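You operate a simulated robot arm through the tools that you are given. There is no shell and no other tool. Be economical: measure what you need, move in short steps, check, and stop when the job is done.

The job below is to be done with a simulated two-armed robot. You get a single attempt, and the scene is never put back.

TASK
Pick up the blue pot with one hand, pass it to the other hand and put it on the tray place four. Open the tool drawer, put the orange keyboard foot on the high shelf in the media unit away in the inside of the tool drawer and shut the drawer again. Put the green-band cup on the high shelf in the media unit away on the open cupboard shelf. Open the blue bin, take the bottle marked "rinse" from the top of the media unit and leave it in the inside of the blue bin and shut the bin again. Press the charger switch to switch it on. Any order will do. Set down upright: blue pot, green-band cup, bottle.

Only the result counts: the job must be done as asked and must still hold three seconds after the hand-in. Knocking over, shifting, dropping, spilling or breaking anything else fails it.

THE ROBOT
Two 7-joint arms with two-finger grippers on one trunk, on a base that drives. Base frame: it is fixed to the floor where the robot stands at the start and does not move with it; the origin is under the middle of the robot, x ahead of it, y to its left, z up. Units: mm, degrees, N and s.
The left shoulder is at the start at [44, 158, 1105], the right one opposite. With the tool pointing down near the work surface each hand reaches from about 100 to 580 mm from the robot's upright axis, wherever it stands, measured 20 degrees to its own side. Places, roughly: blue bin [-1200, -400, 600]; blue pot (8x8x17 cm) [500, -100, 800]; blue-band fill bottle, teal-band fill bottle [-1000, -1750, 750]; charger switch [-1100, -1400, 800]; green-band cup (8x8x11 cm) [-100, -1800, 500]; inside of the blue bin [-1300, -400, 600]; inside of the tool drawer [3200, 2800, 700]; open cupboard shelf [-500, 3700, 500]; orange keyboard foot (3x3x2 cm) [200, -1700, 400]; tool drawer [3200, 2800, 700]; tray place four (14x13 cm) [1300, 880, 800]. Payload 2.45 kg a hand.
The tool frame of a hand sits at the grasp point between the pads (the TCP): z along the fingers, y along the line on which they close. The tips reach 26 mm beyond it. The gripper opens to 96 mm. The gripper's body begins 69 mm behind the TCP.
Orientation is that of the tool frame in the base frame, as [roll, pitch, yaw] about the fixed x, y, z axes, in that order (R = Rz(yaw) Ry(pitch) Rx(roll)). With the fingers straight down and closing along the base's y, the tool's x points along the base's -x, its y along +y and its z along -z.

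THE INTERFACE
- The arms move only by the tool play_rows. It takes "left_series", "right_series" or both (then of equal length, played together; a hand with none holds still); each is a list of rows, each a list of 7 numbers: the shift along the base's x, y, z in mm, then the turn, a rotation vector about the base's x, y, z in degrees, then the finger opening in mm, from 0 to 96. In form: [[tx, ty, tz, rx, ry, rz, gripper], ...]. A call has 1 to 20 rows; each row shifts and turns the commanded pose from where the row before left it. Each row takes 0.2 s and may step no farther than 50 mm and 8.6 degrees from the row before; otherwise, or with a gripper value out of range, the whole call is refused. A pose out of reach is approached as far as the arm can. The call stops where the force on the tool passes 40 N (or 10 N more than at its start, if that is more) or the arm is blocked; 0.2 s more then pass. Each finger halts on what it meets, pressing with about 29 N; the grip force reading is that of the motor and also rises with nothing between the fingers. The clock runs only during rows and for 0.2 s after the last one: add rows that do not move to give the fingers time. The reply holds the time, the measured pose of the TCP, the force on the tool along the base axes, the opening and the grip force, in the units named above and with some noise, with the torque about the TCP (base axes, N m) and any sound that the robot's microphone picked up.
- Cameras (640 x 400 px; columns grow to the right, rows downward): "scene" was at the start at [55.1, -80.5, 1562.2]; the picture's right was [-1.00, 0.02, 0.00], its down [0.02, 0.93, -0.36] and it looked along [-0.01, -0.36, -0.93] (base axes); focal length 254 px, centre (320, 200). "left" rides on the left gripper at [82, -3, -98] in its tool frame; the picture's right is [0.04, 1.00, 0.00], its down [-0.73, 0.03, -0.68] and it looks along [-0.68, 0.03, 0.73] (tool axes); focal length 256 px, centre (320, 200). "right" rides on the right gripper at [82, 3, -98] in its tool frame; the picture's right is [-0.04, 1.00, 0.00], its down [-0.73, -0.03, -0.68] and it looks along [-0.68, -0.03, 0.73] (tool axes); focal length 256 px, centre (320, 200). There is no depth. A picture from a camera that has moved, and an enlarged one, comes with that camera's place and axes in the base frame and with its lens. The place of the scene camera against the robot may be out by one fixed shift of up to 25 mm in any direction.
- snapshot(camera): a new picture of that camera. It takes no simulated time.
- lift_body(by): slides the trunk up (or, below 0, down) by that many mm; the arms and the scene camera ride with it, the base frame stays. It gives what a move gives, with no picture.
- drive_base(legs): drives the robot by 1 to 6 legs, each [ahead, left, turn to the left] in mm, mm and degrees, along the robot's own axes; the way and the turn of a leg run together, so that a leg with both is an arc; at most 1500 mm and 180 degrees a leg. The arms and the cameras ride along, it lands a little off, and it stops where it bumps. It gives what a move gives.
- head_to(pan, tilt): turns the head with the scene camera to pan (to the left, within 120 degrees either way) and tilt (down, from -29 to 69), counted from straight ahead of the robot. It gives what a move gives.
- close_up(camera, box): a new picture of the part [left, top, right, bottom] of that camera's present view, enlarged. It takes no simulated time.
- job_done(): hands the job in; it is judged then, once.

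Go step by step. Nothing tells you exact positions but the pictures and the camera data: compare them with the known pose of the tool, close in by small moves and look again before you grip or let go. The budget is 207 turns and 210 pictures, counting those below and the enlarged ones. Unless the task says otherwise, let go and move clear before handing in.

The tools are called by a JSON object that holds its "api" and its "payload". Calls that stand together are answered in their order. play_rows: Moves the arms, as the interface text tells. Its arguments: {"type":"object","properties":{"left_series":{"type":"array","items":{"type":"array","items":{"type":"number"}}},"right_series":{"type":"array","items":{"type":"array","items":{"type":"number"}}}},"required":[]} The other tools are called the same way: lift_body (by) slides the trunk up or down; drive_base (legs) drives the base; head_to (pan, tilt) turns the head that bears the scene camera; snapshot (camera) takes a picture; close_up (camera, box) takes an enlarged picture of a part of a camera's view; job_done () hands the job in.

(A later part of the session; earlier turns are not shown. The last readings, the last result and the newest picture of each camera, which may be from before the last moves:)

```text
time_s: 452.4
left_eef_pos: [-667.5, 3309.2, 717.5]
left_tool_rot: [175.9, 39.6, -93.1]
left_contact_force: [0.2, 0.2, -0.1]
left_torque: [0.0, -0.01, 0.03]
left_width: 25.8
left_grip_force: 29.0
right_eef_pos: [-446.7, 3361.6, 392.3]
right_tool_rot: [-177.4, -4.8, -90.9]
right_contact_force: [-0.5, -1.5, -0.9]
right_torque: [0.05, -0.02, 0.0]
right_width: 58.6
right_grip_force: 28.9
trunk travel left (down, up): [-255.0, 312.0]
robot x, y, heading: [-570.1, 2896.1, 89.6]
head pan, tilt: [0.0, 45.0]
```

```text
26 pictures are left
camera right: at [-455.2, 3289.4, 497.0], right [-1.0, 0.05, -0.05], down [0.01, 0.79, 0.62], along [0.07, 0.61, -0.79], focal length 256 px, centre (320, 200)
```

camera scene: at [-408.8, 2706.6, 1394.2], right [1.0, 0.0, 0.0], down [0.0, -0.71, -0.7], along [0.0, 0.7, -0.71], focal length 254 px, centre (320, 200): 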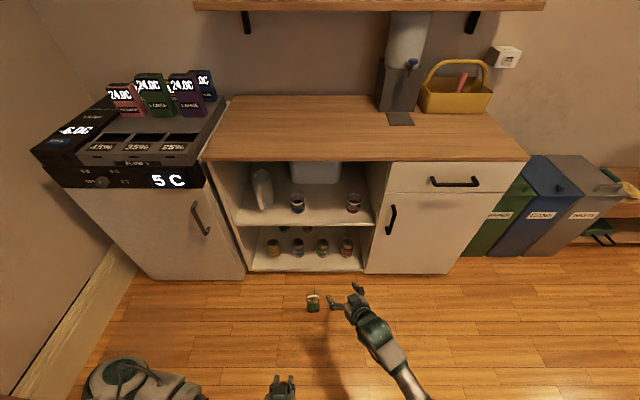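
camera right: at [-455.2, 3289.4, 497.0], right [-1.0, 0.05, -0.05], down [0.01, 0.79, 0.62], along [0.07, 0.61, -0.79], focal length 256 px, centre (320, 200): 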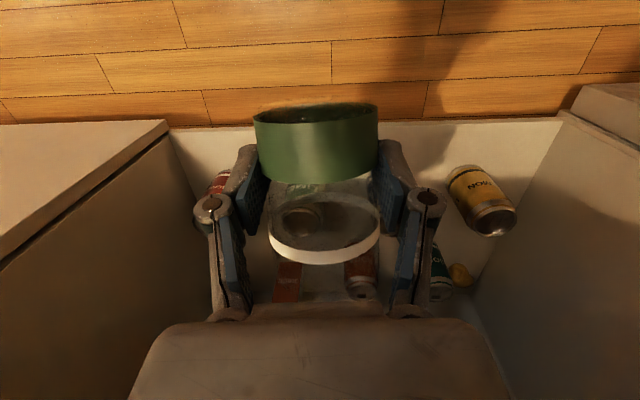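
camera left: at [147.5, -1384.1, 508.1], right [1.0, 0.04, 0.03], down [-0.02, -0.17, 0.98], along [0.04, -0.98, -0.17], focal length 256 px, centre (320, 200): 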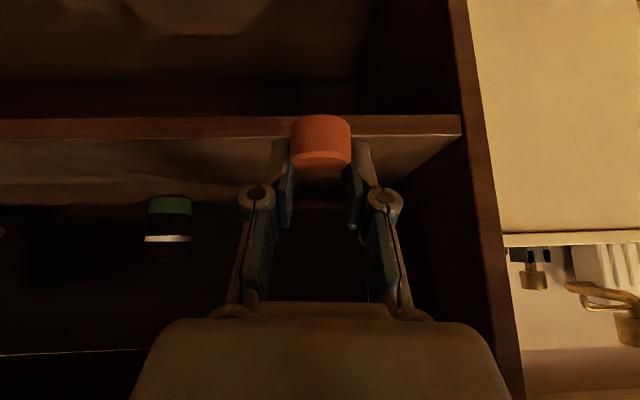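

Cup recovered. I back away, lower the trunk again, and rotate the hand nose-up with an inward heading so the cup becomes upright.

{"api": "drive_base", "payload": {"legs": [[-330, 0, 0]]}}

{"api": "lift_body", "payload": {"by": -230}}

{"api": "play_rows", "payload": {"right_series": [[0, 0, 22, 0, 0, 0, 40], [0, 0, 22, 0, 0, 0, 40], [0, 5, 22, 0, 0, 5, 40], [0, 5, 22, 0, 0, 5, 40], [0, 5, 22, 0, 0, 5, 40], [0, 5, 22, 0, 0, 5, 40], [0, 5, 22, 0, 0, 5, 40], [0, 8, 22, 7.1, 3.6, 0, 40], [0, 8, 22, 7.1, 3.6, 0, 40], [0, 8, 22, 7.1, 3.6, 0, 40], [0, 8, 22, 7.1, 3.6, 0, 40], [0, 8, 22, 7.1, 3.6, 0, 40], [0, 8, 22, 7.1, 3.6, 0, 40], [0, 8, 22, 7.1, 3.6, 0, 40], [0, 8, 22, 7.1, 3.6, 0, 40], [0, 8, 22, 7.1, 3.6, 0, 40], [0, 0, 15, 3.6, 1.8, 0, 40], [0, 0, 15, 3.6, 1.8, 0, 40], [0, 0, 0, 0, 0, 0, 40]]}}

{"api": "snapshot", "payload": {"camera": "right"}}

```text
time_s: 454.6
left_eef_pos: [-670.5, 2982.0, 717.4]
left_tool_rot: [175.9, 39.7, -93.1]
left_contact_force: [-0.2, 0.2, -0.8]
left_torque: [-0.01, 0.02, -0.03]
left_width: 26.1
left_grip_force: 29.0
right_eef_pos: [-450.6, 3035.7, 393.3]
right_tool_rot: [-177.5, -4.7, -90.8]
right_contact_force: [-0.6, -0.1, -1.0]
right_torque: [0.06, 0.0, -0.01]
right_width: 58.3
right_grip_force: 29.2
trunk travel left (down, up): [-255.0, 312.0]
robot x, y, heading: [-576.1, 2571.1, 89.7]
head pan, tilt: [0.0, 45.0]
```

```text
time_s: 457.0
left_eef_pos: [-669.8, 2980.4, 490.7]
left_tool_rot: [175.9, 40.0, -93.1]
left_contact_force: [0.1, -0.4, -0.1]
left_torque: [-0.01, 0.01, 0.06]
left_width: 25.7
left_grip_force: 29.2
right_eef_pos: [-449.8, 3035.2, 165.4]
right_tool_rot: [-177.4, -4.4, -90.8]
right_contact_force: [-0.2, -0.3, -0.7]
right_torque: [0.0, 0.0, 0.0]
right_width: 58.3
right_grip_force: 29.0
trunk travel left (down, up): [-25.0, 542.0]
robot x, y, heading: [-572.1, 2573.5, 89.8]
head pan, tilt: [0.0, 45.0]
```

```text
time_s: 461.0
left_eef_pos: [-670.5, 2979.8, 489.4]
left_tool_rot: [175.8, 39.9, -93.1]
left_contact_force: [-0.5, 0.7, 0.1]
left_torque: [0.01, 0.03, 0.01]
left_width: 26.0
left_grip_force: 28.9
right_eef_pos: [-472.4, 3114.0, 516.3]
right_tool_rot: [171.7, 66.7, -68.3]
right_contact_force: [-0.6, -0.2, -1.1]
right_torque: [0.0, -0.03, 0.01]
right_width: 58.2
right_grip_force: 29.6
right hand out of reach, approached as far as the arm can: row 13, 14
trunk travel left (down, up): [-25.0, 542.0]
robot x, y, heading: [-578.9, 2571.9, 89.6]
head pan, tilt: [0.0, 45.0]
```

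```text
25 pictures are left
camera right: at [-417.0, 3004.3, 479.6], right [-0.88, -0.47, 0.09], down [0.24, -0.25, 0.94], along [-0.42, 0.84, 0.33], focal length 256 px, centre (320, 200)
```

right: 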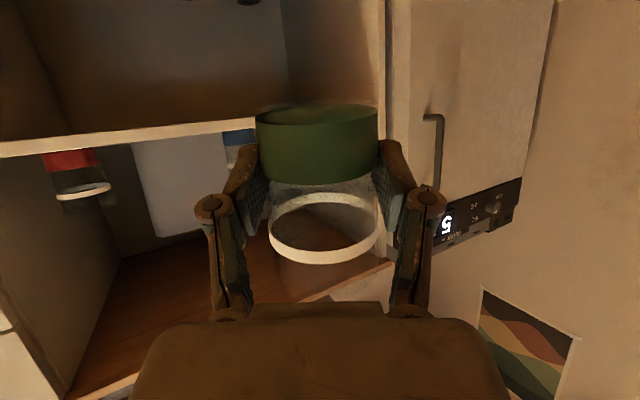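

The cup is nearly upright (≈10° lean). I raise it above shelf height, retract the left hand a bit, and drive toward the gap.

{"api": "play_rows", "payload": {"right_series": [[0, 0, 13, 0, 0, 0, 40], [0, 0, 13, 0, 0, 0, 40], [0, 0, 13, 0, 0, 0, 40], [0, 0, 13, 0, 0, 0, 40], [0, 0, 13, 0, 0, 0, 40], [0, 0, 0, 0, 0, 0, 40]], "left_series": [[0, -15, 15, 0, 0, 0, 10], [0, -15, 15, 0, 0, 0, 10], [0, -15, 15, 0, 0, 0, 10], [0, -15, 15, 0, 0, 0, 10], [0, -15, 15, 0, 0, 0, 10], [0, 0, 0, 0, 0, 0, 10]]}}

{"api": "drive_base", "payload": {"legs": [[270, -75, 0]]}}

{"api": "snapshot", "payload": {"camera": "right"}}

{"api": "close_up", "payload": {"camera": "scene", "box": [220, 180, 420, 305]}}

```text
time_s: 462.4
left_eef_pos: [-632.2, 2928.9, 527.7]
left_tool_rot: [175.7, 40.0, -93.2]
left_contact_force: [-0.7, 0.3, -0.6]
left_torque: [0.0, 0.05, 0.0]
left_width: 25.6
left_grip_force: 28.6
left hand out of reach, approached as far as the arm can: row 2, 3, 4, 5
right_eef_pos: [-471.9, 3111.5, 580.4]
right_tool_rot: [171.7, 66.6, -68.3]
right_contact_force: [-0.2, 0.2, 0.5]
right_torque: [-0.03, -0.02, -0.01]
right_width: 58.4
right_grip_force: 28.5
trunk travel left (down, up): [-25.0, 542.0]
robot x, y, heading: [-569.2, 2569.8, 89.5]
head pan, tilt: [0.0, 45.0]
```

```text
time_s: 464.3
left_eef_pos: [-553.3, 3198.8, 527.7]
left_tool_rot: [176.0, 39.9, -93.2]
left_contact_force: [-0.1, -0.5, -0.2]
left_torque: [0.01, 0.01, -0.01]
left_width: 25.6
left_grip_force: 29.0
right_eef_pos: [-392.8, 3379.6, 581.2]
right_tool_rot: [172.0, 66.6, -68.3]
right_contact_force: [0.2, -0.4, 0.2]
right_torque: [0.0, 0.02, 0.0]
right_width: 58.3
right_grip_force: 28.9
trunk travel left (down, up): [-25.0, 542.0]
robot x, y, heading: [-496.1, 2841.8, 89.5]
head pan, tilt: [0.0, 45.0]
```

```text
24 pictures are left
camera right: at [-337.4, 3270.7, 544.6], right [-0.88, -0.47, 0.09], down [0.23, -0.25, 0.94], along [-0.42, 0.85, 0.33], focal length 256 px, centre (320, 200)
```

right: 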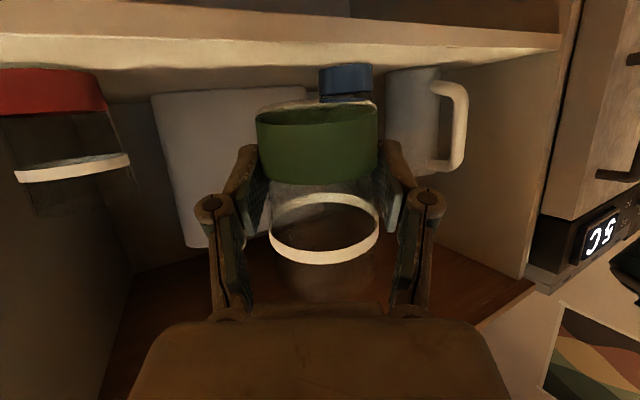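

```text
3.20 times, centred on (320, 242) of scene
camera zoom: at [-486.1, 3210.0, 1290.9], right [1.0, -0.01, 0.0], down [-0.01, -0.71, -0.7], along [0.01, 0.7, -0.71], focal length 812 px, centre (320, 64)
```

zoom: 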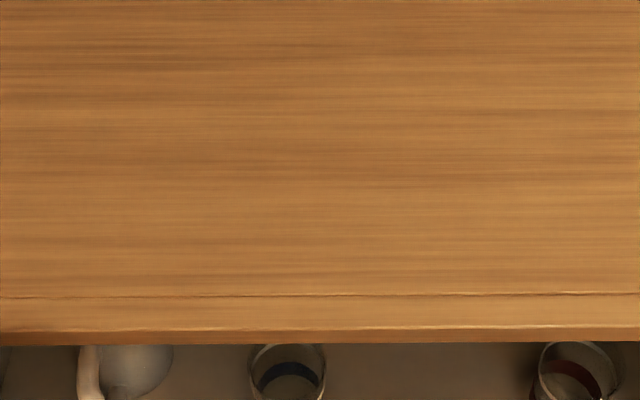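

Estimates now agree: shelf top ≈505, front edge ≈3459. I drive 155 mm deeper so the cup's base is well over the shelf.

{"api": "drive_base", "payload": {"legs": [[158, 0, 0]]}}

{"api": "snapshot", "payload": {"camera": "right"}}

{"api": "snapshot", "payload": {"camera": "left"}}

```text
time_s: 465.7
left_eef_pos: [-549.0, 3322.3, 530.8]
left_tool_rot: [176.3, 39.6, -93.4]
left_contact_force: [0.1, -0.6, 0.2]
left_torque: [-0.02, 0.01, -0.03]
left_width: 25.7
left_grip_force: 29.1
right_eef_pos: [-389.4, 3508.0, 590.0]
right_tool_rot: [173.1, 67.5, -67.5]
right_contact_force: [-0.2, 0.2, -0.8]
right_torque: [-0.01, 0.0, -0.01]
right_width: 58.2
right_grip_force: 28.5
trunk travel left (down, up): [-25.0, 542.0]
robot x, y, heading: [-493.9, 2973.5, 89.4]
head pan, tilt: [0.0, 45.0]
stopped in leg 1: the robot was blocked; the commanded pose is now the measured one
```

```text
22 pictures are left
camera right: at [-334.9, 3399.6, 552.3], right [-0.88, -0.47, 0.08], down [0.23, -0.27, 0.93], along [-0.42, 0.84, 0.35], focal length 256 px, centre (320, 200)
```

right: 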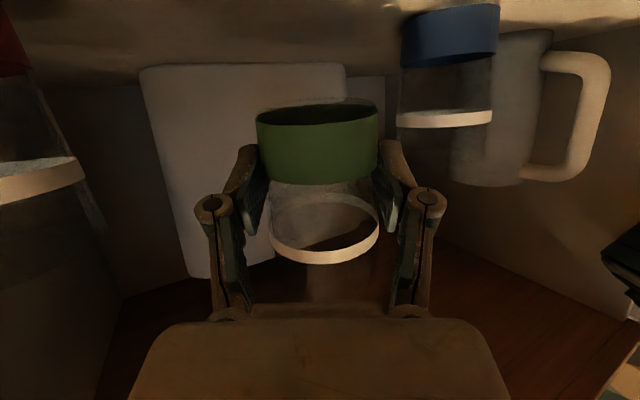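

```text
21 pictures are left
camera left: at [-546.0, 3196.3, 554.8], right [-1.0, -0.01, 0.02], down [0.02, 0.13, 0.99], along [-0.02, 0.99, -0.13], focal length 256 px, centre (320, 200)
```

left: 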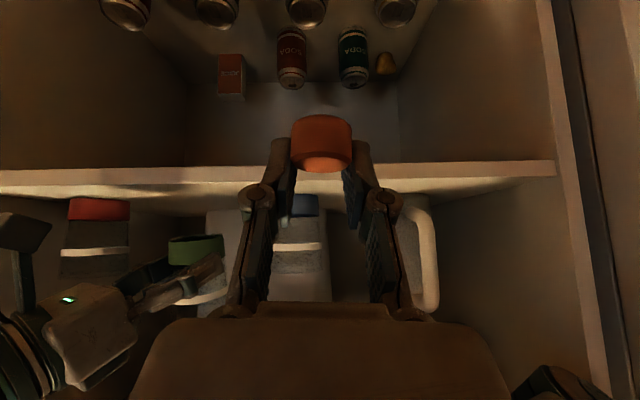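

The left camera confirms the cup is between red and blue and about 45 mm above the shelf. I ease back 8 mm from the contact and lower.

{"api": "drive_base", "payload": {"legs": [[-8, 0, 0]]}}

{"api": "play_rows", "payload": {"right_series": [[0, 0, -8, 0, 0, 0, 40], [0, 0, -8, 0, 0, 0, 40], [0, 0, -6, 0, 0, 0, 40], [0, 0, -4, 0, 0, 0, 40], [0, 0, -4, 0, 0, 0, 40], [0, 0, 0, 0, 0, 0, 40]]}}

{"api": "snapshot", "payload": {"camera": "left"}}

```text
time_s: 466.4
left_eef_pos: [-548.8, 3314.1, 529.1]
left_tool_rot: [176.4, 39.4, -93.1]
left_contact_force: [-0.7, 0.2, -0.1]
left_torque: [0.01, 0.01, 0.02]
left_width: 25.9
left_grip_force: 28.7
right_eef_pos: [-389.0, 3500.8, 588.4]
right_tool_rot: [173.0, 67.5, -67.5]
right_contact_force: [1.5, -0.8, 0.2]
right_torque: [-0.02, 0.02, 0.03]
right_width: 58.2
right_grip_force: 28.7
trunk travel left (down, up): [-25.0, 542.0]
robot x, y, heading: [-494.6, 2968.6, 89.5]
head pan, tilt: [0.0, 45.0]
```

```text
time_s: 467.8
left_eef_pos: [-545.8, 3311.6, 528.2]
left_tool_rot: [177.1, 39.1, -93.0]
left_contact_force: [0.3, 0.8, -0.7]
left_torque: [0.0, -0.02, 0.01]
left_width: 26.1
left_grip_force: 29.3
right_eef_pos: [-389.8, 3499.6, 563.1]
right_tool_rot: [173.3, 67.6, -67.2]
right_contact_force: [0.2, 0.4, 0.0]
right_torque: [-0.02, 0.02, -0.01]
right_width: 58.2
right_grip_force: 29.2
trunk travel left (down, up): [-25.0, 542.0]
robot x, y, heading: [-491.0, 2969.5, 89.3]
head pan, tilt: [0.0, 45.0]
```

```text
20 pictures are left
camera left: at [-545.2, 3185.9, 554.6], right [-1.0, -0.01, 0.01], down [0.01, 0.14, 0.99], along [-0.01, 0.99, -0.14], focal length 256 px, centre (320, 200)
```

left: 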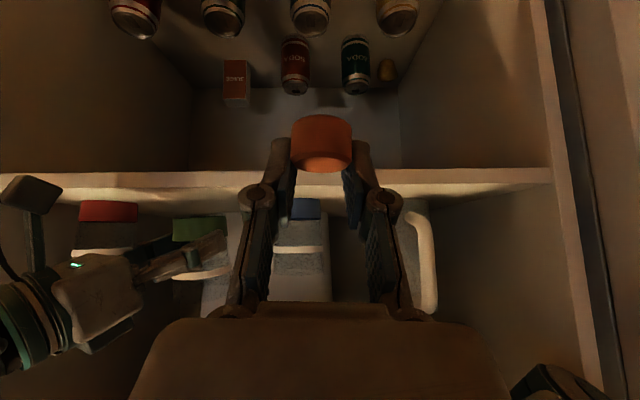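

About 20 mm to go, and the cup is as deep as the red one. Continue lowering to contact.

{"api": "play_rows", "payload": {"right_series": [[0, 0, -5, 0, 0, 0, 40], [0, 0, -5, 0, 0, 0, 40], [0, 0, -4, 0, 0, 0, 40], [0, 0, -3, 0, 0, 0, 40], [0, 0, -3, 0, 0, 0, 40], [0, 0, 0, 0, 0, 0, 40]]}}

```text
time_s: 469.2
left_eef_pos: [-546.6, 3311.5, 528.6]
left_tool_rot: [177.1, 39.1, -93.2]
left_contact_force: [0.4, -0.2, -0.1]
left_torque: [0.0, 0.01, 0.01]
left_width: 25.8
left_grip_force: 28.9
right_eef_pos: [-388.0, 3499.7, 541.6]
right_tool_rot: [172.7, 67.5, -67.4]
right_contact_force: [-0.4, -0.8, -0.7]
right_torque: [-0.04, -0.01, -0.05]
right_width: 58.4
right_grip_force: 28.4
trunk travel left (down, up): [-25.0, 542.0]
robot x, y, heading: [-491.3, 2968.2, 89.5]
head pan, tilt: [0.0, 45.0]
```

{"api": "play_rows", "payload": {"right_series": [[0, 0, -3, 0, 0, 0, 40], [0, 0, -3, 0, 0, 0, 40], [0, 0, -2, 0, 0, 0, 40], [0, 0, -2, 0, 0, 0, 40], [0, 0, 0, 0, 0, 0, 40]]}}

{"api": "snapshot", "payload": {"camera": "left"}}

```text
time_s: 470.4
left_eef_pos: [-548.6, 3311.7, 528.6]
left_tool_rot: [177.0, 39.2, -93.1]
left_contact_force: [-0.2, -0.3, -0.2]
left_torque: [-0.02, 0.03, -0.01]
left_width: 25.8
left_grip_force: 28.8
right_eef_pos: [-385.7, 3499.7, 533.1]
right_tool_rot: [173.0, 67.5, -67.1]
right_contact_force: [-3.4, -3.2, 14.9]
right_torque: [0.56, 0.29, 0.18]
right_width: 57.5
right_grip_force: 28.7
right hand out of reach, approached as far as the arm can: row 2
trunk travel left (down, up): [-25.0, 542.0]
robot x, y, heading: [-497.9, 2966.7, 89.3]
head pan, tilt: [0.0, 45.0]
```

```text
19 pictures are left
camera left: at [-546.0, 3185.6, 554.9], right [-1.0, -0.01, 0.01], down [0.01, 0.14, 0.99], along [-0.01, 0.99, -0.14], focal length 256 px, centre (320, 200)
```

left: 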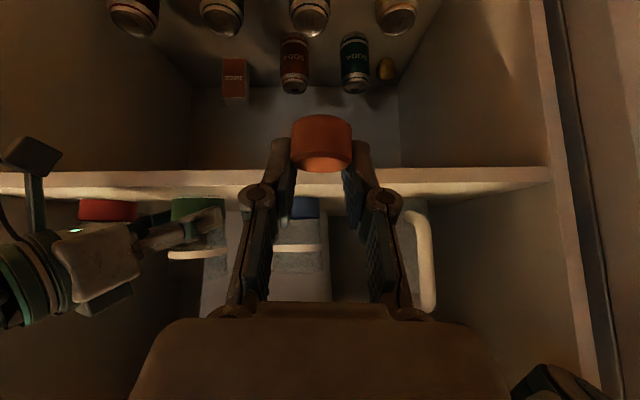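

Far edge of the base touches. I pivot the cup upright by drawing back slightly with downward pressure.

{"api": "play_rows", "payload": {"right_series": [[1.3, -2.3, -0.7, 0, 0, 0, 40], [1.3, -2.3, -0.7, 0, 0, 0, 40], [1.3, -2.3, -0.7, 0, 0, 0, 40], [0, 0, 0, 0, 0, 0, 40]]}}

{"api": "snapshot", "payload": {"camera": "right"}}

```text
time_s: 471.4
left_eef_pos: [-548.8, 3312.2, 529.6]
left_tool_rot: [177.1, 39.2, -93.1]
left_contact_force: [-0.5, -0.1, -0.3]
left_torque: [0.01, -0.03, 0.03]
left_width: 25.7
left_grip_force: 29.0
right_eef_pos: [-381.4, 3492.5, 530.1]
right_tool_rot: [173.0, 67.5, -67.2]
right_contact_force: [-0.5, 4.0, 12.7]
right_torque: [0.68, 0.15, -0.03]
right_width: 57.7
right_grip_force: 29.1
trunk travel left (down, up): [-25.0, 542.0]
robot x, y, heading: [-493.3, 2963.8, 89.7]
head pan, tilt: [0.0, 45.0]
```

```text
18 pictures are left
camera right: at [-326.6, 3384.9, 492.3], right [-0.88, -0.47, 0.08], down [0.23, -0.27, 0.93], along [-0.42, 0.84, 0.35], focal length 256 px, centre (320, 200)
```

right: 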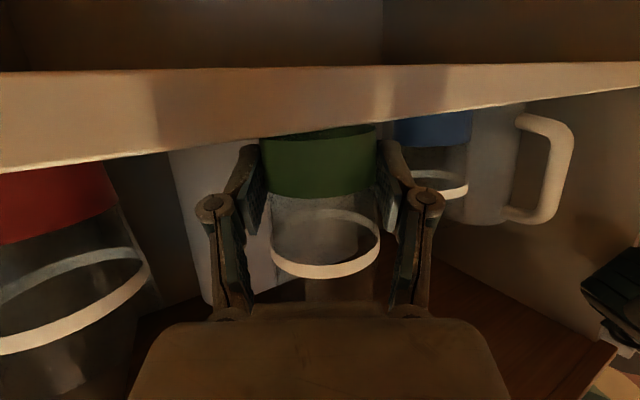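

The cup's base is behind the shelf's front edge, like its neighbours. Open slowly and check before retreating.

{"api": "play_rows", "payload": {"right_series": [[0, 0, 0.5, 0, 0, 0, 56], [0, 0, 0, 0, 0, 0, 62], [0, 0, 0, 0, 0, 0, 70], [0, 0, 0, 0, 0, 0, 80], [0, 0, 0, 0, 0, 0, 90], [0, 0, 0, 0, 0, 0, 94], [0, 0, 0, 0, 0, 0, 94]]}}

{"api": "snapshot", "payload": {"camera": "right"}}

```text
time_s: 473.0
left_eef_pos: [-547.2, 3311.8, 528.3]
left_tool_rot: [177.2, 39.1, -93.0]
left_contact_force: [0.5, -0.7, -0.1]
left_torque: [-0.02, -0.02, 0.02]
left_width: 25.7
left_grip_force: 29.0
right_eef_pos: [-381.3, 3493.2, 530.0]
right_tool_rot: [172.8, 67.5, -67.3]
right_contact_force: [-0.4, -0.5, 0.1]
right_torque: [-0.01, 0.0, 0.01]
right_width: 94.0
right_grip_force: 0.0
trunk travel left (down, up): [-25.0, 542.0]
robot x, y, heading: [-492.7, 2967.1, 89.3]
head pan, tilt: [0.0, 45.0]
```

```text
17 pictures are left
camera right: at [-326.9, 3385.2, 492.4], right [-0.88, -0.47, 0.09], down [0.24, -0.27, 0.93], along [-0.42, 0.84, 0.35], focal length 256 px, centre (320, 200)
```

right: 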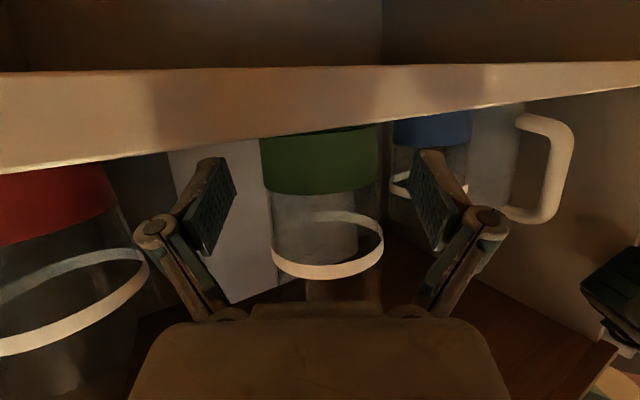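

The cup stands free. I retreat in a direction chosen to clear both this cup and the red one, in small arm steps.

{"api": "play_rows", "payload": {"right_series": [[1.8, -5.7, 0, 0, 0, 0, 94], [1.8, -5.7, 0, 0, 0, 0, 94], [1.8, -5.7, 0, 0, 0, 0, 94], [1.8, -5.7, 0, 0, 0, 0, 94], [1.8, -5.7, 0, 0, 0, 0, 94]]}}

{"api": "snapshot", "payload": {"camera": "right"}}

```text
time_s: 474.2
left_eef_pos: [-547.4, 3311.8, 528.8]
left_tool_rot: [177.2, 39.3, -93.1]
left_contact_force: [0.2, -0.1, 1.3]
left_torque: [0.03, 0.04, -0.03]
left_width: 25.7
left_grip_force: 28.5
right_eef_pos: [-371.2, 3466.4, 530.6]
right_tool_rot: [172.6, 67.5, -67.5]
right_contact_force: [-0.4, -0.1, -0.1]
right_torque: [-0.02, 0.0, -0.02]
right_width: 94.1
right_grip_force: 0.1
right hand out of reach, approached as far as the arm can: row 3
trunk travel left (down, up): [-25.0, 542.0]
robot x, y, heading: [-493.0, 2964.9, 89.2]
head pan, tilt: [0.0, 45.0]
```

```text
16 pictures are left
camera right: at [-314.9, 3357.8, 492.9], right [-0.88, -0.47, 0.09], down [0.24, -0.27, 0.93], along [-0.42, 0.84, 0.35], focal length 256 px, centre (320, 200)
```

right: 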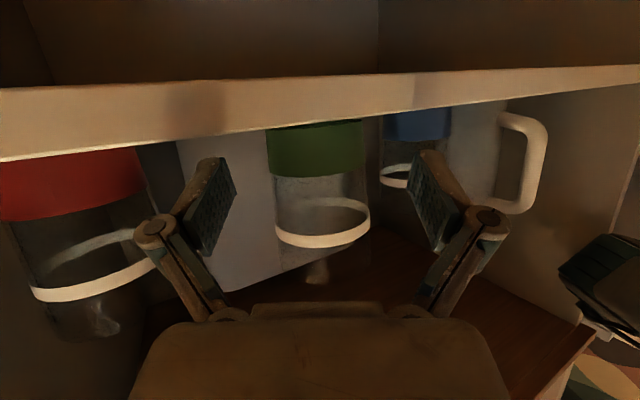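

Cup stays put. Continue retreating.

{"api": "play_rows", "payload": {"right_series": [[1.8, -5.7, 0, 0, 0, 0, 94], [1.8, -5.7, 0, 0, 0, 0, 94], [1.8, -5.7, 0, 0, 0, 0, 94], [1.8, -5.7, 0, 0, 0, 0, 94], [1.8, -5.7, 0, 0, 0, 0, 94], [1.8, -5.7, 0, 0, 0, 0, 94]]}}

{"api": "drive_base", "payload": {"legs": [[-300, 0, 0]]}}

{"api": "snapshot", "payload": {"camera": "right"}}

```text
time_s: 475.6
left_eef_pos: [-547.6, 3311.7, 528.6]
left_tool_rot: [177.0, 39.2, -93.0]
left_contact_force: [0.0, 0.3, -0.3]
left_torque: [0.0, 0.0, 0.03]
left_width: 25.8
left_grip_force: 29.3
right_eef_pos: [-354.6, 3434.6, 532.2]
right_tool_rot: [172.7, 67.5, -67.5]
right_contact_force: [0.5, 0.3, 0.2]
right_torque: [-0.02, 0.0, 0.04]
right_width: 94.0
right_grip_force: 0.1
right hand out of reach, approached as far as the arm can: row 2
trunk travel left (down, up): [-25.0, 542.0]
robot x, y, heading: [-491.7, 2965.6, 89.2]
head pan, tilt: [0.0, 45.0]
```

```text
time_s: 477.7
left_eef_pos: [-551.8, 3010.5, 529.3]
left_tool_rot: [177.0, 39.2, -92.9]
left_contact_force: [0.0, -0.2, 0.1]
left_torque: [-0.04, -0.04, 0.05]
left_width: 25.8
left_grip_force: 29.1
right_eef_pos: [-358.6, 3133.3, 532.7]
right_tool_rot: [172.9, 67.6, -67.2]
right_contact_force: [1.0, -0.7, -0.3]
right_torque: [-0.01, 0.0, 0.04]
right_width: 94.0
right_grip_force: 0.0
trunk travel left (down, up): [-25.0, 542.0]
robot x, y, heading: [-498.0, 2664.4, 89.8]
head pan, tilt: [0.0, 45.0]
```

```text
15 pictures are left
camera right: at [-303.4, 3025.5, 494.6], right [-0.87, -0.48, 0.08], down [0.24, -0.27, 0.93], along [-0.42, 0.84, 0.35], focal length 256 px, centre (320, 200)
```

right: 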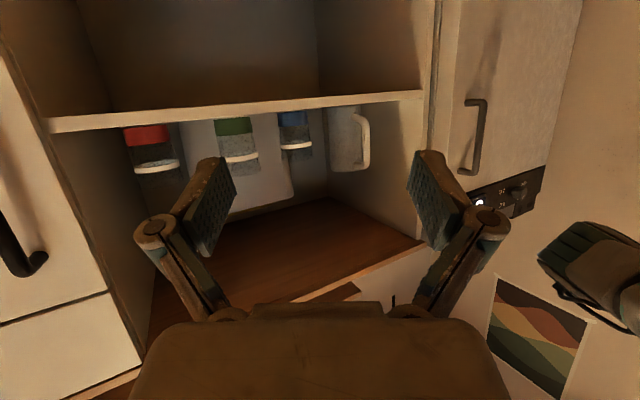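

All three cups stand upright on the shelf. Now raise the trunk and drive round to the workbench with the tool drawer.

{"api": "lift_body", "payload": {"by": 250}}

{"api": "drive_base", "payload": {"legs": [[0, 0, -90], [500, 330, 0], [1450, 0, 0], [850, -200, 0]]}}

{"api": "head_to", "payload": {"pan": 0, "tilt": 40}}

{"api": "snapshot", "payload": {"camera": "scene"}}

```text
time_s: 480.3
left_eef_pos: [-551.0, 3009.0, 780.0]
left_tool_rot: [177.0, 39.5, -92.8]
left_contact_force: [-0.3, 0.1, -0.1]
left_torque: [0.01, 0.0, 0.01]
left_width: 25.6
left_grip_force: 29.0
right_eef_pos: [-359.2, 3131.8, 783.7]
right_tool_rot: [173.0, 67.7, -67.1]
right_contact_force: [-0.1, 0.2, 0.6]
right_torque: [0.01, -0.01, -0.02]
right_width: 94.2
right_grip_force: 0.0
trunk travel left (down, up): [-275.0, 292.0]
robot x, y, heading: [-493.6, 2666.5, 89.6]
head pan, tilt: [0.0, 45.0]
```

```text
time_s: 498.4
left_eef_pos: [2624.1, 2890.8, 780.3]
left_tool_rot: [177.1, 39.5, 177.8]
left_contact_force: [-0.1, 0.1, -0.3]
left_torque: [-0.02, 0.01, 0.03]
left_width: 25.9
left_grip_force: 29.1
right_eef_pos: [2748.6, 2700.1, 785.7]
right_tool_rot: [173.3, 67.7, -156.2]
right_contact_force: [0.4, -0.6, -0.4]
right_torque: [-0.01, 0.02, -0.05]
right_width: 94.1
right_grip_force: 0.0
trunk travel left (down, up): [-275.0, 292.0]
robot x, y, heading: [2282.3, 2830.0, 0.4]
head pan, tilt: [0.0, 45.0]
```

```text
time_s: 499.1
left_eef_pos: [2622.7, 2889.4, 780.5]
left_tool_rot: [177.1, 39.5, 177.7]
left_contact_force: [-1.5, 0.1, 0.4]
left_torque: [0.0, 0.02, 0.0]
left_width: 25.8
left_grip_force: 28.3
right_eef_pos: [2746.4, 2699.7, 785.7]
right_tool_rot: [173.2, 67.9, -156.2]
right_contact_force: [0.4, -0.6, -0.6]
right_torque: [-0.01, -0.02, 0.0]
right_width: 94.0
right_grip_force: 0.0
trunk travel left (down, up): [-275.0, 292.0]
robot x, y, heading: [2278.5, 2829.2, 0.3]
head pan, tilt: [0.0, 40.0]
```

```text
14 pictures are left
camera scene: at [2422.5, 2810.2, 1598.2], right [0.0, -1.0, 0.0], down [-0.65, 0.0, -0.76], along [0.76, 0.0, -0.65], focal length 254 px, centre (320, 200)
```

scene: 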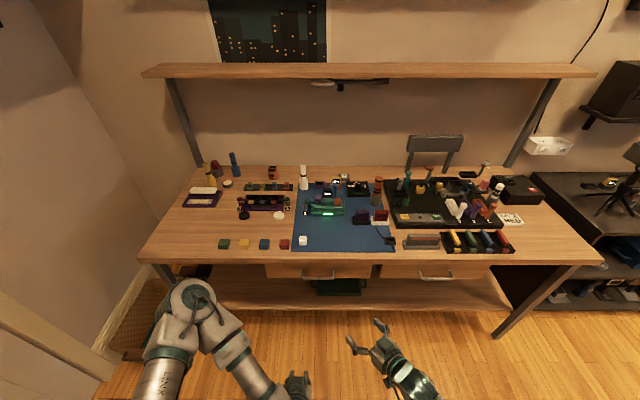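

The left drawer (y≈2830) is the tool drawer. Zoom in on its handle.

{"api": "close_up", "payload": {"camera": "scene", "box": [255, 240, 385, 300]}}

```text
4.92 times, centred on (320, 270) of scene
camera zoom: at [2422.5, 2810.2, 1598.2], right [0.0, -1.0, 0.0], down [-0.65, 0.0, -0.76], along [0.76, 0.0, -0.65], focal length 1249 px, centre (320, -145)
```

zoom: 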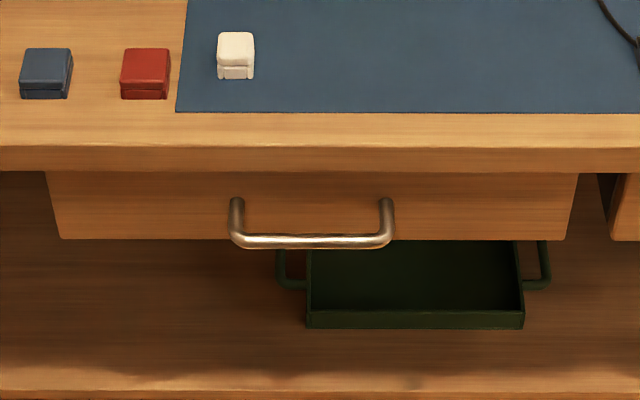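

Handle bar is at about (2982, 2836, 712). I turn the right hand tool-down with fingers closing front-to-back, as done for the bin.

{"api": "play_rows", "payload": {"right_series": [[-6, -2, 8, -3.2, 7.3, 0, 60], [-6, -2, 8, -3.2, 7.3, 0, 60], [-6, -2, 8, -3.2, 7.3, 0, 60], [-6, -2, 8, -3.2, 7.3, 0, 60], [-6, -2, 8, -3.2, 7.3, 0, 60], [-6, -2, 8, -3.2, 7.3, 0, 60], [-6, -2, 8, -3.2, 7.3, 0, 60], [-6, -2, 8, -3.2, 7.3, 0, 60], [-6, 0, 0, 0, 0, 8, 40], [-6, 0, 0, 0, 0, 8, 40], [-6, 0, 0, 0, 0, 8, 40], [-6, 0, 0, 0, 0, 8, 40], [-6, 0, 0, 0, 0, 8, 40], [-6, 0, 0, 0, 0, 8, 40], [-6, 0, 0, 0, 0, 8, 40], [-6, 0, 0, 0, 0, 6, 40], [0, 0, 0, 0, 0, 0, 40]]}}

```text
time_s: 502.6
left_eef_pos: [2621.9, 2891.5, 780.9]
left_tool_rot: [177.2, 39.5, 177.8]
left_contact_force: [0.6, 0.3, -1.0]
left_torque: [0.01, 0.03, 0.0]
left_width: 26.0
left_grip_force: 28.9
right_eef_pos: [2634.1, 2688.3, 857.2]
right_tool_rot: [175.1, 3.8, -105.9]
right_contact_force: [-0.2, -0.2, -0.4]
right_torque: [0.0, 0.0, 0.01]
right_width: 39.9
right_grip_force: 0.0
right hand out of reach, approached as far as the arm can: row 14, 15, 16
trunk travel left (down, up): [-275.0, 292.0]
robot x, y, heading: [2281.1, 2831.5, 0.2]
head pan, tilt: [0.0, 40.0]
```

The wrist stops 16° short, so I add the rest by turning the base 14° and then approach the handle with base and trunk.

{"api": "drive_base", "payload": {"legs": [[0, 0, 14], [270, -22, 0]]}}

{"api": "lift_body", "payload": {"by": -85}}

{"api": "snapshot", "payload": {"camera": "right"}}

```text
time_s: 505.4
left_eef_pos: [2868.0, 3016.4, 780.7]
left_tool_rot: [177.1, 39.5, -168.2]
left_contact_force: [0.4, 0.1, 0.0]
left_torque: [0.0, -0.01, -0.02]
left_width: 25.8
left_grip_force: 29.0
right_eef_pos: [2927.5, 2823.5, 857.1]
right_tool_rot: [175.2, 3.8, -91.9]
right_contact_force: [0.6, 0.2, 0.6]
right_torque: [-0.03, 0.02, 0.02]
right_width: 39.9
right_grip_force: 0.0
trunk travel left (down, up): [-275.0, 292.0]
robot x, y, heading: [2548.8, 2871.9, 14.3]
head pan, tilt: [0.0, 40.0]
```

```text
time_s: 506.6
left_eef_pos: [2866.8, 3015.7, 698.2]
left_tool_rot: [177.0, 39.8, -168.3]
left_contact_force: [-0.2, 0.3, -0.2]
left_torque: [0.0, -0.02, 0.01]
left_width: 25.7
left_grip_force: 29.3
right_eef_pos: [2924.4, 2822.0, 776.0]
right_tool_rot: [175.5, 3.9, -91.9]
right_contact_force: [-0.3, 0.6, 0.9]
right_torque: [0.0, -0.02, -0.01]
right_width: 40.2
right_grip_force: 0.1
trunk travel left (down, up): [-190.0, 377.0]
robot x, y, heading: [2549.2, 2878.8, 14.3]
head pan, tilt: [0.0, 40.0]
```

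```text
12 pictures are left
camera right: at [2926.8, 2734.3, 867.2], right [-0.99, 0.07, 0.08], down [0.11, 0.68, 0.72], along [-0.01, 0.73, -0.69], focal length 256 px, centre (320, 200)
```

right: 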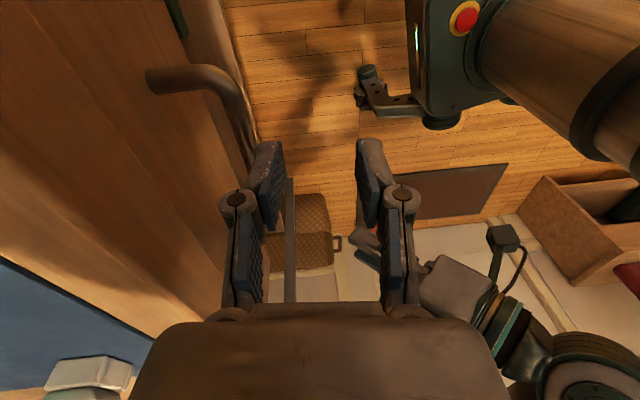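

Bar is at x≈2970, drawer face ≈3004. I tilt the hand back ~20° so its body clears the bench top, then close in with the base.

{"api": "play_rows", "payload": {"right_series": [[0, 0, 5, 0, -7, 0, 30], [0, 0, 5, 0, -7, 0, 30], [0, 0, 0, 0, -7, 0, 30], [0, 0, 0, 0, 0, 0, 30]]}}

```text
time_s: 507.6
left_eef_pos: [2865.6, 3017.0, 698.1]
left_tool_rot: [177.2, 39.7, -168.3]
left_contact_force: [-0.5, -0.2, -0.7]
left_torque: [-0.01, 0.02, 0.0]
left_width: 25.8
left_grip_force: 29.1
right_eef_pos: [2941.1, 2831.6, 781.4]
right_tool_rot: [-163.7, 4.2, -90.4]
right_contact_force: [0.6, 0.1, 0.4]
right_torque: [-0.04, -0.02, 0.03]
right_width: 29.9
right_grip_force: 0.0
right hand out of reach, approached as far as the arm can: row 3
trunk travel left (down, up): [-190.0, 377.0]
robot x, y, heading: [2548.6, 2880.1, 14.3]
head pan, tilt: [0.0, 40.0]
```

Good 16° lean. Shift 8 mm forward and slide down along the finger axis onto the bar.

{"api": "play_rows", "payload": {"right_series": [[4, 0, 0, 0, 0, 0, 27], [4, 0, 0, 0, 0, 0, 27], [3, 0, -10, 0, 0, 0, 27], [3, 0, -10, 0, 0, 0, 27], [3, 0, -10, 0, 0, 0, 27], [0, 0, 0, 0, 0, 0, 27]]}}

{"api": "snapshot", "payload": {"camera": "right"}}

```text
time_s: 509.0
left_eef_pos: [2866.0, 3017.3, 697.8]
left_tool_rot: [177.0, 39.6, -168.3]
left_contact_force: [1.3, 0.5, -0.3]
left_torque: [0.01, 0.03, 0.01]
left_width: 25.6
left_grip_force: 29.2
right_eef_pos: [2958.7, 2833.3, 751.6]
right_tool_rot: [-163.6, 4.3, -90.3]
right_contact_force: [-0.5, 0.6, -0.1]
right_torque: [0.04, -0.01, 0.06]
right_width: 26.9
right_grip_force: 0.2
trunk travel left (down, up): [-190.0, 377.0]
robot x, y, heading: [2551.1, 2879.2, 13.9]
head pan, tilt: [0.0, 40.0]
```

```text
11 pictures are left
camera right: at [2927.4, 2745.6, 838.5], right [-0.96, 0.07, -0.28], down [-0.16, 0.68, 0.71], along [0.24, 0.73, -0.64], focal length 256 px, centre (320, 200)
```

right: 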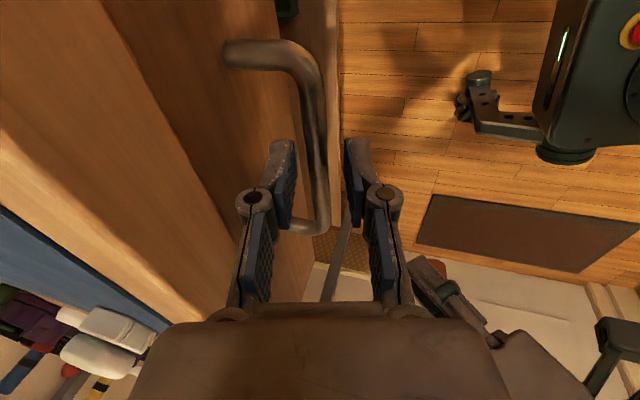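

The bar is centred between the fingers. Slide down 33 mm more and close.

{"api": "play_rows", "payload": {"right_series": [[3, 0, -10.5, 0, 0, 0, 27], [3, 0, -10.5, 0, 0, 0, 27], [3, 0, -10.5, 0, 0, 0, 27], [0, 0, 0, 0, 0, 0, 27], [0, 0, 0, 0, 0, 0, 15], [0, 0, 0, 0, 0, 0, 0], [0, 0, 0, 0, 0, 0, 0]]}}

```text
time_s: 510.6
left_eef_pos: [2866.6, 3016.5, 698.0]
left_tool_rot: [177.1, 39.7, -168.3]
left_contact_force: [0.9, -0.4, 0.1]
left_torque: [-0.01, -0.01, 0.02]
left_width: 25.7
left_grip_force: 29.1
right_eef_pos: [2965.1, 2833.0, 720.6]
right_tool_rot: [-163.7, 4.3, -90.5]
right_contact_force: [-1.0, -1.2, 3.9]
right_torque: [-0.3, 0.0, 0.83]
right_width: 10.3
right_grip_force: 37.8
trunk travel left (down, up): [-190.0, 377.0]
robot x, y, heading: [2551.7, 2877.1, 14.2]
head pan, tilt: [0.0, 40.0]
```

Bar gripped. Pull the drawer out 200 mm straight along -x.

{"api": "drive_base", "payload": {"legs": [[-194, 49, 0]]}}

{"api": "head_to", "payload": {"pan": 0, "tilt": 55}}

{"api": "snapshot", "payload": {"camera": "scene"}}

```text
time_s: 512.2
left_eef_pos: [2663.8, 3016.4, 698.3]
left_tool_rot: [176.9, 39.7, -168.3]
left_contact_force: [0.4, -0.4, 0.6]
left_torque: [0.01, -0.02, 0.0]
left_width: 25.8
left_grip_force: 28.8
right_eef_pos: [2763.2, 2833.3, 720.6]
right_tool_rot: [-163.7, 4.4, -90.3]
right_contact_force: [0.2, 1.2, -6.5]
right_torque: [0.84, 0.0, 1.11]
right_width: 10.0
right_grip_force: 37.0
trunk travel left (down, up): [-190.0, 377.0]
robot x, y, heading: [2347.2, 2877.7, 14.3]
head pan, tilt: [0.0, 40.0]
```

```text
time_s: 513.0
left_eef_pos: [2661.5, 3016.7, 698.5]
left_tool_rot: [177.1, 39.7, -168.1]
left_contact_force: [0.9, 0.0, 0.5]
left_torque: [-0.01, 0.02, -0.01]
left_width: 25.8
left_grip_force: 29.3
right_eef_pos: [2761.6, 2832.3, 721.2]
right_tool_rot: [-163.7, 4.4, -90.3]
right_contact_force: [0.3, 6.4, -23.9]
right_torque: [0.04, -0.06, 0.85]
right_width: 10.4
right_grip_force: 36.9
trunk travel left (down, up): [-190.0, 377.0]
robot x, y, heading: [2348.4, 2877.0, 14.2]
head pan, tilt: [0.0, 55.0]
```

```text
10 pictures are left
camera scene: at [2543.5, 2903.4, 1486.8], right [0.25, -0.97, 0.0], down [-0.8, -0.2, -0.57], along [0.55, 0.14, -0.82], focal length 254 px, centre (320, 200)
```

scene: 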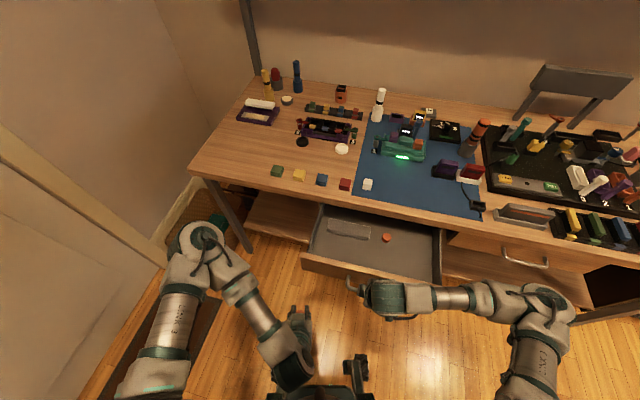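

Drawer is open with free space in the middle. I release the handle, raise both hands, and shift the base right so the left hand can place the foot comfortably.

{"api": "play_rows", "payload": {"right_series": [[0, 0, 0, 0, 0, 0, 15], [0, 0, 0, 0, 0, 0, 27], [0, 0, 0, 0, 0, 0, 27], [-3, 0, 10, 0, 0, 0, 27], [-6, 0, 20, 0, 0, 0, 27], [-6, 0, 20, 0, 0, 0, 27], [-8, -10, 25, 0, 0, 0, 27], [-8, -10, 25, 0, 0, 0, 27], [-8, -10, 25, 0, 0, 0, 27]], "left_series": [[0, 0, 16, 0, 0, 0, 10], [0, 0, 16, 0, 0, 0, 10], [0, 0, 16, 0, 0, 0, 10], [0, 0, 16, 0, 0, 0, 10], [0, 0, 16, 0, 0, 0, 10], [0, 0, 16, 0, 0, 0, 10], [0, 0, 16, 0, 0, 0, 10], [0, 0, 16, 0, 0, 0, 10], [0, 0, 16, 0, 0, 0, 10]]}}

{"api": "drive_base", "payload": {"legs": [[44, -243, 0]]}}

{"api": "play_rows", "payload": {"left_series": [[15, 12, 0, 0, 0, 0, 10], [15, 12, 0, 0, 0, 0, 10], [15, 12, 0, 0, 0, 0, 10], [15, 12, 0, 0, 0, 0, 10], [15, 12, 0, 0, 0, 0, 10], [15, 12, 0, 0, 0, 0, 10], [15, 12, 0, 0, 0, 0, 10], [18, 10, 0, 0, 0, 0, 10], [0, 0, 0, 0, 0, 0, 10]]}}

{"api": "snapshot", "payload": {"camera": "scene"}}

```text
time_s: 515.0
left_eef_pos: [2689.2, 2994.7, 831.2]
left_tool_rot: [176.9, 39.9, -168.2]
left_contact_force: [0.0, 1.1, -0.7]
left_torque: [0.03, -0.03, 0.01]
left_width: 25.8
left_grip_force: 29.3
left hand out of reach, approached as far as the arm can: row 3, 4, 5, 6, 7, 8
right_eef_pos: [2749.0, 2819.1, 848.6]
right_tool_rot: [-163.6, 4.4, -90.2]
right_contact_force: [1.3, 0.8, -0.7]
right_torque: [-0.01, -0.04, 0.02]
right_width: 27.1
right_grip_force: 0.0
right hand out of reach, approached as far as the arm can: row 7, 8, 9
trunk travel left (down, up): [-190.0, 377.0]
robot x, y, heading: [2350.0, 2875.2, 14.2]
head pan, tilt: [0.0, 55.0]
```

```text
time_s: 516.8
left_eef_pos: [2790.6, 2782.8, 829.5]
left_tool_rot: [177.9, 39.9, -167.5]
left_contact_force: [-0.4, 0.9, -0.3]
left_torque: [-0.03, 0.01, -0.03]
left_width: 25.6
left_grip_force: 29.4
right_eef_pos: [2850.8, 2607.2, 850.5]
right_tool_rot: [-163.4, 3.8, -90.0]
right_contact_force: [-0.8, 0.9, 0.3]
right_torque: [-0.07, 0.0, 0.01]
right_width: 26.8
right_grip_force: 0.1
trunk travel left (down, up): [-190.0, 377.0]
robot x, y, heading: [2452.6, 2653.2, 14.2]
head pan, tilt: [0.0, 55.0]
```

```text
time_s: 518.8
left_eef_pos: [2911.9, 2868.2, 831.5]
left_tool_rot: [177.2, 40.1, -168.0]
left_contact_force: [0.7, -0.8, -0.4]
left_torque: [0.04, -0.01, 0.01]
left_width: 25.5
left_grip_force: 28.7
right_eef_pos: [2849.7, 2598.8, 850.9]
right_tool_rot: [-163.4, 4.3, -90.0]
right_contact_force: [0.4, -0.2, -0.9]
right_torque: [0.02, -0.02, 0.0]
right_width: 26.9
right_grip_force: 0.0
trunk travel left (down, up): [-190.0, 377.0]
robot x, y, heading: [2453.9, 2649.6, 14.3]
head pan, tilt: [0.0, 55.0]
```

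```text
9 pictures are left
camera scene: at [2643.7, 2678.1, 1487.6], right [0.25, -0.97, 0.0], down [-0.8, -0.2, -0.57], along [0.55, 0.14, -0.82], focal length 254 px, centre (320, 200)
```

scene: 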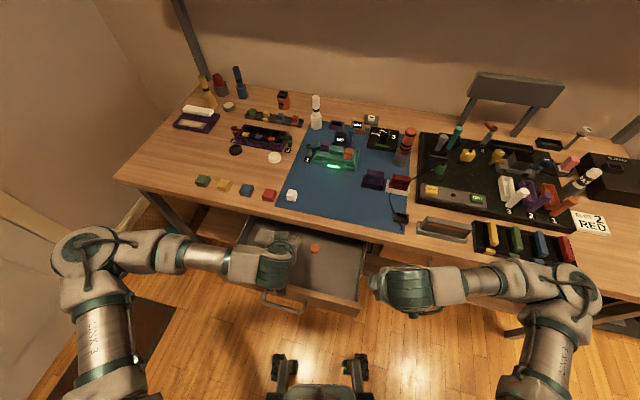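

Now position over the free spot (about (2900,2890)) and lower partway.

{"api": "play_rows", "payload": {"left_series": [[-9, 6, -10, 0, 0, 0, 10], [-9, 6, -10, 0, 0, 0, 10], [-8, 5, -15, 0, 0, 0, 10], [0, 0, -15, 0, 0, 0, 10], [0, 0, -15, 0, 0, 0, 10], [0, 0, 0, 0, 0, 0, 10]]}}

{"api": "snapshot", "payload": {"camera": "left"}}

```text
time_s: 520.2
left_eef_pos: [2884.1, 2888.8, 766.7]
left_tool_rot: [177.3, 40.2, -167.6]
left_contact_force: [0.6, -0.6, 0.6]
left_torque: [-0.03, -0.01, -0.01]
left_width: 25.8
left_grip_force: 29.1
right_eef_pos: [2849.6, 2600.8, 849.9]
right_tool_rot: [-163.3, 4.2, -90.0]
right_contact_force: [-0.2, -0.1, 1.0]
right_torque: [-0.05, -0.01, 0.01]
right_width: 27.0
right_grip_force: 0.1
trunk travel left (down, up): [-190.0, 377.0]
robot x, y, heading: [2449.4, 2656.4, 14.4]
head pan, tilt: [0.0, 55.0]
```

```text
8 pictures are left
camera left: at [2763.4, 2853.0, 791.5], right [-0.27, 0.96, 0.01], down [0.12, 0.02, 0.99], along [0.95, 0.27, -0.12], focal length 256 px, centre (320, 200)
```

left: 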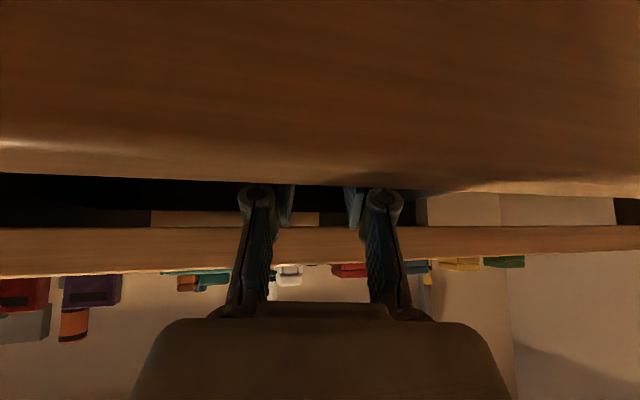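

The drawer front's top is at ≈783; I move 12 mm deeper so the hand clears it, then lower gently.

{"api": "play_rows", "payload": {"left_series": [[6, 0, 0, 0, 0, 0, 10], [6, 0, -8, 0, 0, 0, 10], [0, 0, -10, 0, 0, 0, 10], [0, 0, -10, 0, 0, 0, 10], [0, 0, -8, 0, 0, 0, 10], [0, 0, -6, 0, 0, 0, 10], [0, 0, 0, 0, 0, 0, 10]]}}

{"api": "close_up", "payload": {"camera": "scene", "box": [230, 200, 370, 310]}}

```text
time_s: 521.8
left_eef_pos: [2897.4, 2886.2, 725.2]
left_tool_rot: [177.3, 40.1, -167.8]
left_contact_force: [0.7, -1.0, -0.8]
left_torque: [-0.02, 0.0, 0.02]
left_width: 25.7
left_grip_force: 28.8
right_eef_pos: [2849.6, 2600.1, 850.8]
right_tool_rot: [-163.4, 4.1, -90.0]
right_contact_force: [-0.5, 0.2, -0.1]
right_torque: [0.0, -0.01, 0.0]
right_width: 27.0
right_grip_force: 0.1
trunk travel left (down, up): [-190.0, 377.0]
robot x, y, heading: [2449.3, 2652.3, 14.4]
head pan, tilt: [0.0, 55.0]
```

```text
3.64 times, centred on (300, 255) of scene
camera zoom: at [2643.6, 2679.7, 1487.5], right [0.25, -0.97, 0.0], down [-0.8, -0.2, -0.57], along [0.55, 0.14, -0.82], focal length 922 px, centre (393, 0)
```

zoom: 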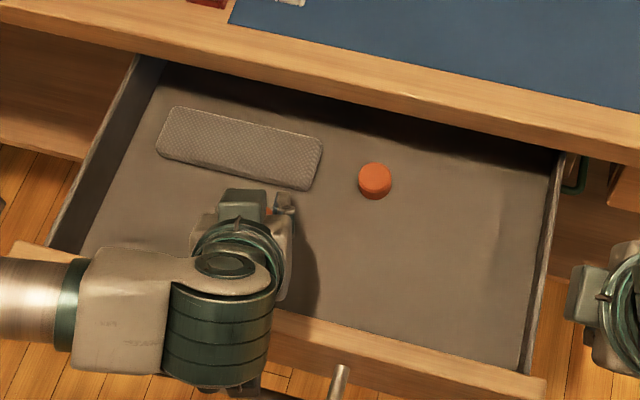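

Foot is over free drawer floor. Continue down in small steps.

{"api": "play_rows", "payload": {"left_series": [[0, 0, -5, 0, 0, 0, 10], [0, 0, -5, 0, 0, 0, 10], [0, 0, -4, 0, 0, 0, 10], [0, 0, -4, 0, 0, 0, 10], [0, 0, 0, 0, 0, 0, 10]]}}

```text
time_s: 522.4
left_eef_pos: [2899.8, 2886.8, 727.0]
left_tool_rot: [177.7, 40.9, -167.7]
left_contact_force: [0.0, 0.5, 17.5]
left_torque: [-0.6, 1.88, -0.08]
left_width: 25.5
left_grip_force: 29.7
right_eef_pos: [2848.0, 2599.2, 852.1]
right_tool_rot: [-163.2, 4.4, -89.9]
right_contact_force: [-0.4, 0.2, 0.1]
right_torque: [-0.02, 0.04, -0.02]
right_width: 26.9
right_grip_force: 0.0
trunk travel left (down, up): [-190.0, 377.0]
robot x, y, heading: [2451.9, 2655.6, 14.2]
head pan, tilt: [0.0, 55.0]
stopped in row 2 (left hand): the force on the tool passed its limit at 50 N (the readings are from after the stop); the commanded pose is now the measured one
```

The hand rests on the drawer front's edge. I raise slightly, tip the hand steeper, and then lower the foot further.

{"api": "play_rows", "payload": {"left_series": [[0, 0, 8, 0, 0, 0, 10], [2, 0, 2, -2, 6.8, 0, 10], [2, 0, 2, -2, 6.8, 0, 10], [2, 0, 2, -2, 6.8, 0, 10], [0, 0, -8, 0, 0, 0, 10], [0, 0, -8, 0, 0, 0, 10], [0, 0, -6, 0, 0, 0, 10], [0, 0, 0, 0, 0, 0, 10]]}}

```text
time_s: 523.9
left_eef_pos: [2904.1, 2886.4, 723.9]
left_tool_rot: [179.3, 20.0, -166.7]
left_contact_force: [0.7, 1.1, -0.4]
left_torque: [-0.03, -0.01, 0.01]
left_width: 25.9
left_grip_force: 29.0
right_eef_pos: [2845.9, 2599.8, 853.2]
right_tool_rot: [-162.8, 4.3, -90.0]
right_contact_force: [0.5, -0.3, -1.5]
right_torque: [-0.01, -0.04, -0.02]
right_width: 27.1
right_grip_force: 0.2
trunk travel left (down, up): [-190.0, 377.0]
robot x, y, heading: [2452.5, 2654.0, 14.2]
head pan, tilt: [0.0, 55.0]
stopped in row 7 (left hand): the force on the tool passed its limit at 48 N (the readings are from after the stop); the commanded pose is now the measured one
```

Contact again, likely the drawer floor. I check with a picture.

{"api": "close_up", "payload": {"camera": "scene", "box": [230, 200, 370, 310]}}

```text
3.64 times, centred on (300, 255) of scene
camera zoom: at [2644.5, 2681.0, 1487.2], right [0.25, -0.97, 0.0], down [-0.8, -0.21, -0.57], along [0.55, 0.14, -0.82], focal length 922 px, centre (393, 0)
```

zoom: 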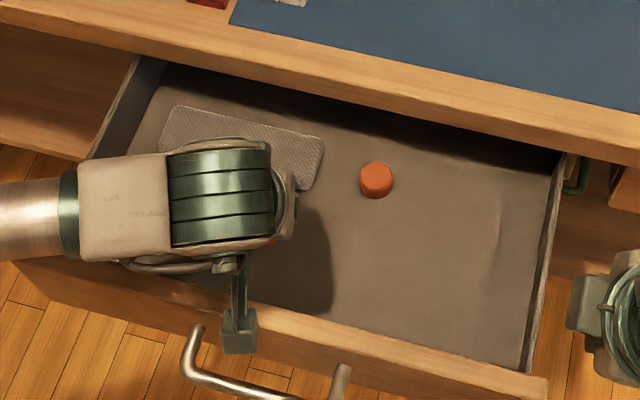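

The hand's camera is touching the front panel. Tip to fully vertical (raising first), then lower.

{"api": "play_rows", "payload": {"left_series": [[0, 0, 12, 0, 0, 0, 10], [2, 0, 2, -1.6, 6.6, 0, 10], [2, 0, 2, -1.6, 6.6, 0, 10], [2, 0, 2, -1.6, 6.6, 0, 10], [0, 0, -8, 0, 0, 0, 10], [0, 0, -8, 0, 0, 0, 10], [0, 0, -6, 0, 0, 0, 10], [0, 0, -6, 0, 0, 0, 10], [0, 0, -4, 0, 0, 0, 10], [0, 0, 0, 0, 0, 0, 10]]}}

```text
time_s: 525.9
left_eef_pos: [2912.2, 2884.5, 720.5]
left_tool_rot: [179.7, 0.5, -166.8]
left_contact_force: [0.6, -0.9, 20.5]
left_torque: [-0.08, 0.19, 0.01]
left_width: 26.0
left_grip_force: 28.3
right_eef_pos: [2843.4, 2600.4, 854.5]
right_tool_rot: [-162.7, 4.4, -90.1]
right_contact_force: [0.5, 0.0, -0.7]
right_torque: [-0.01, 0.06, -0.01]
right_width: 27.0
right_grip_force: 0.2
trunk travel left (down, up): [-190.0, 377.0]
robot x, y, heading: [2451.6, 2653.9, 14.6]
head pan, tilt: [0.0, 55.0]
stopped in row 9 (left hand): the force on the tool passed its limit at 41 N (the readings are from after the stop); the commanded pose is now the measured one
```

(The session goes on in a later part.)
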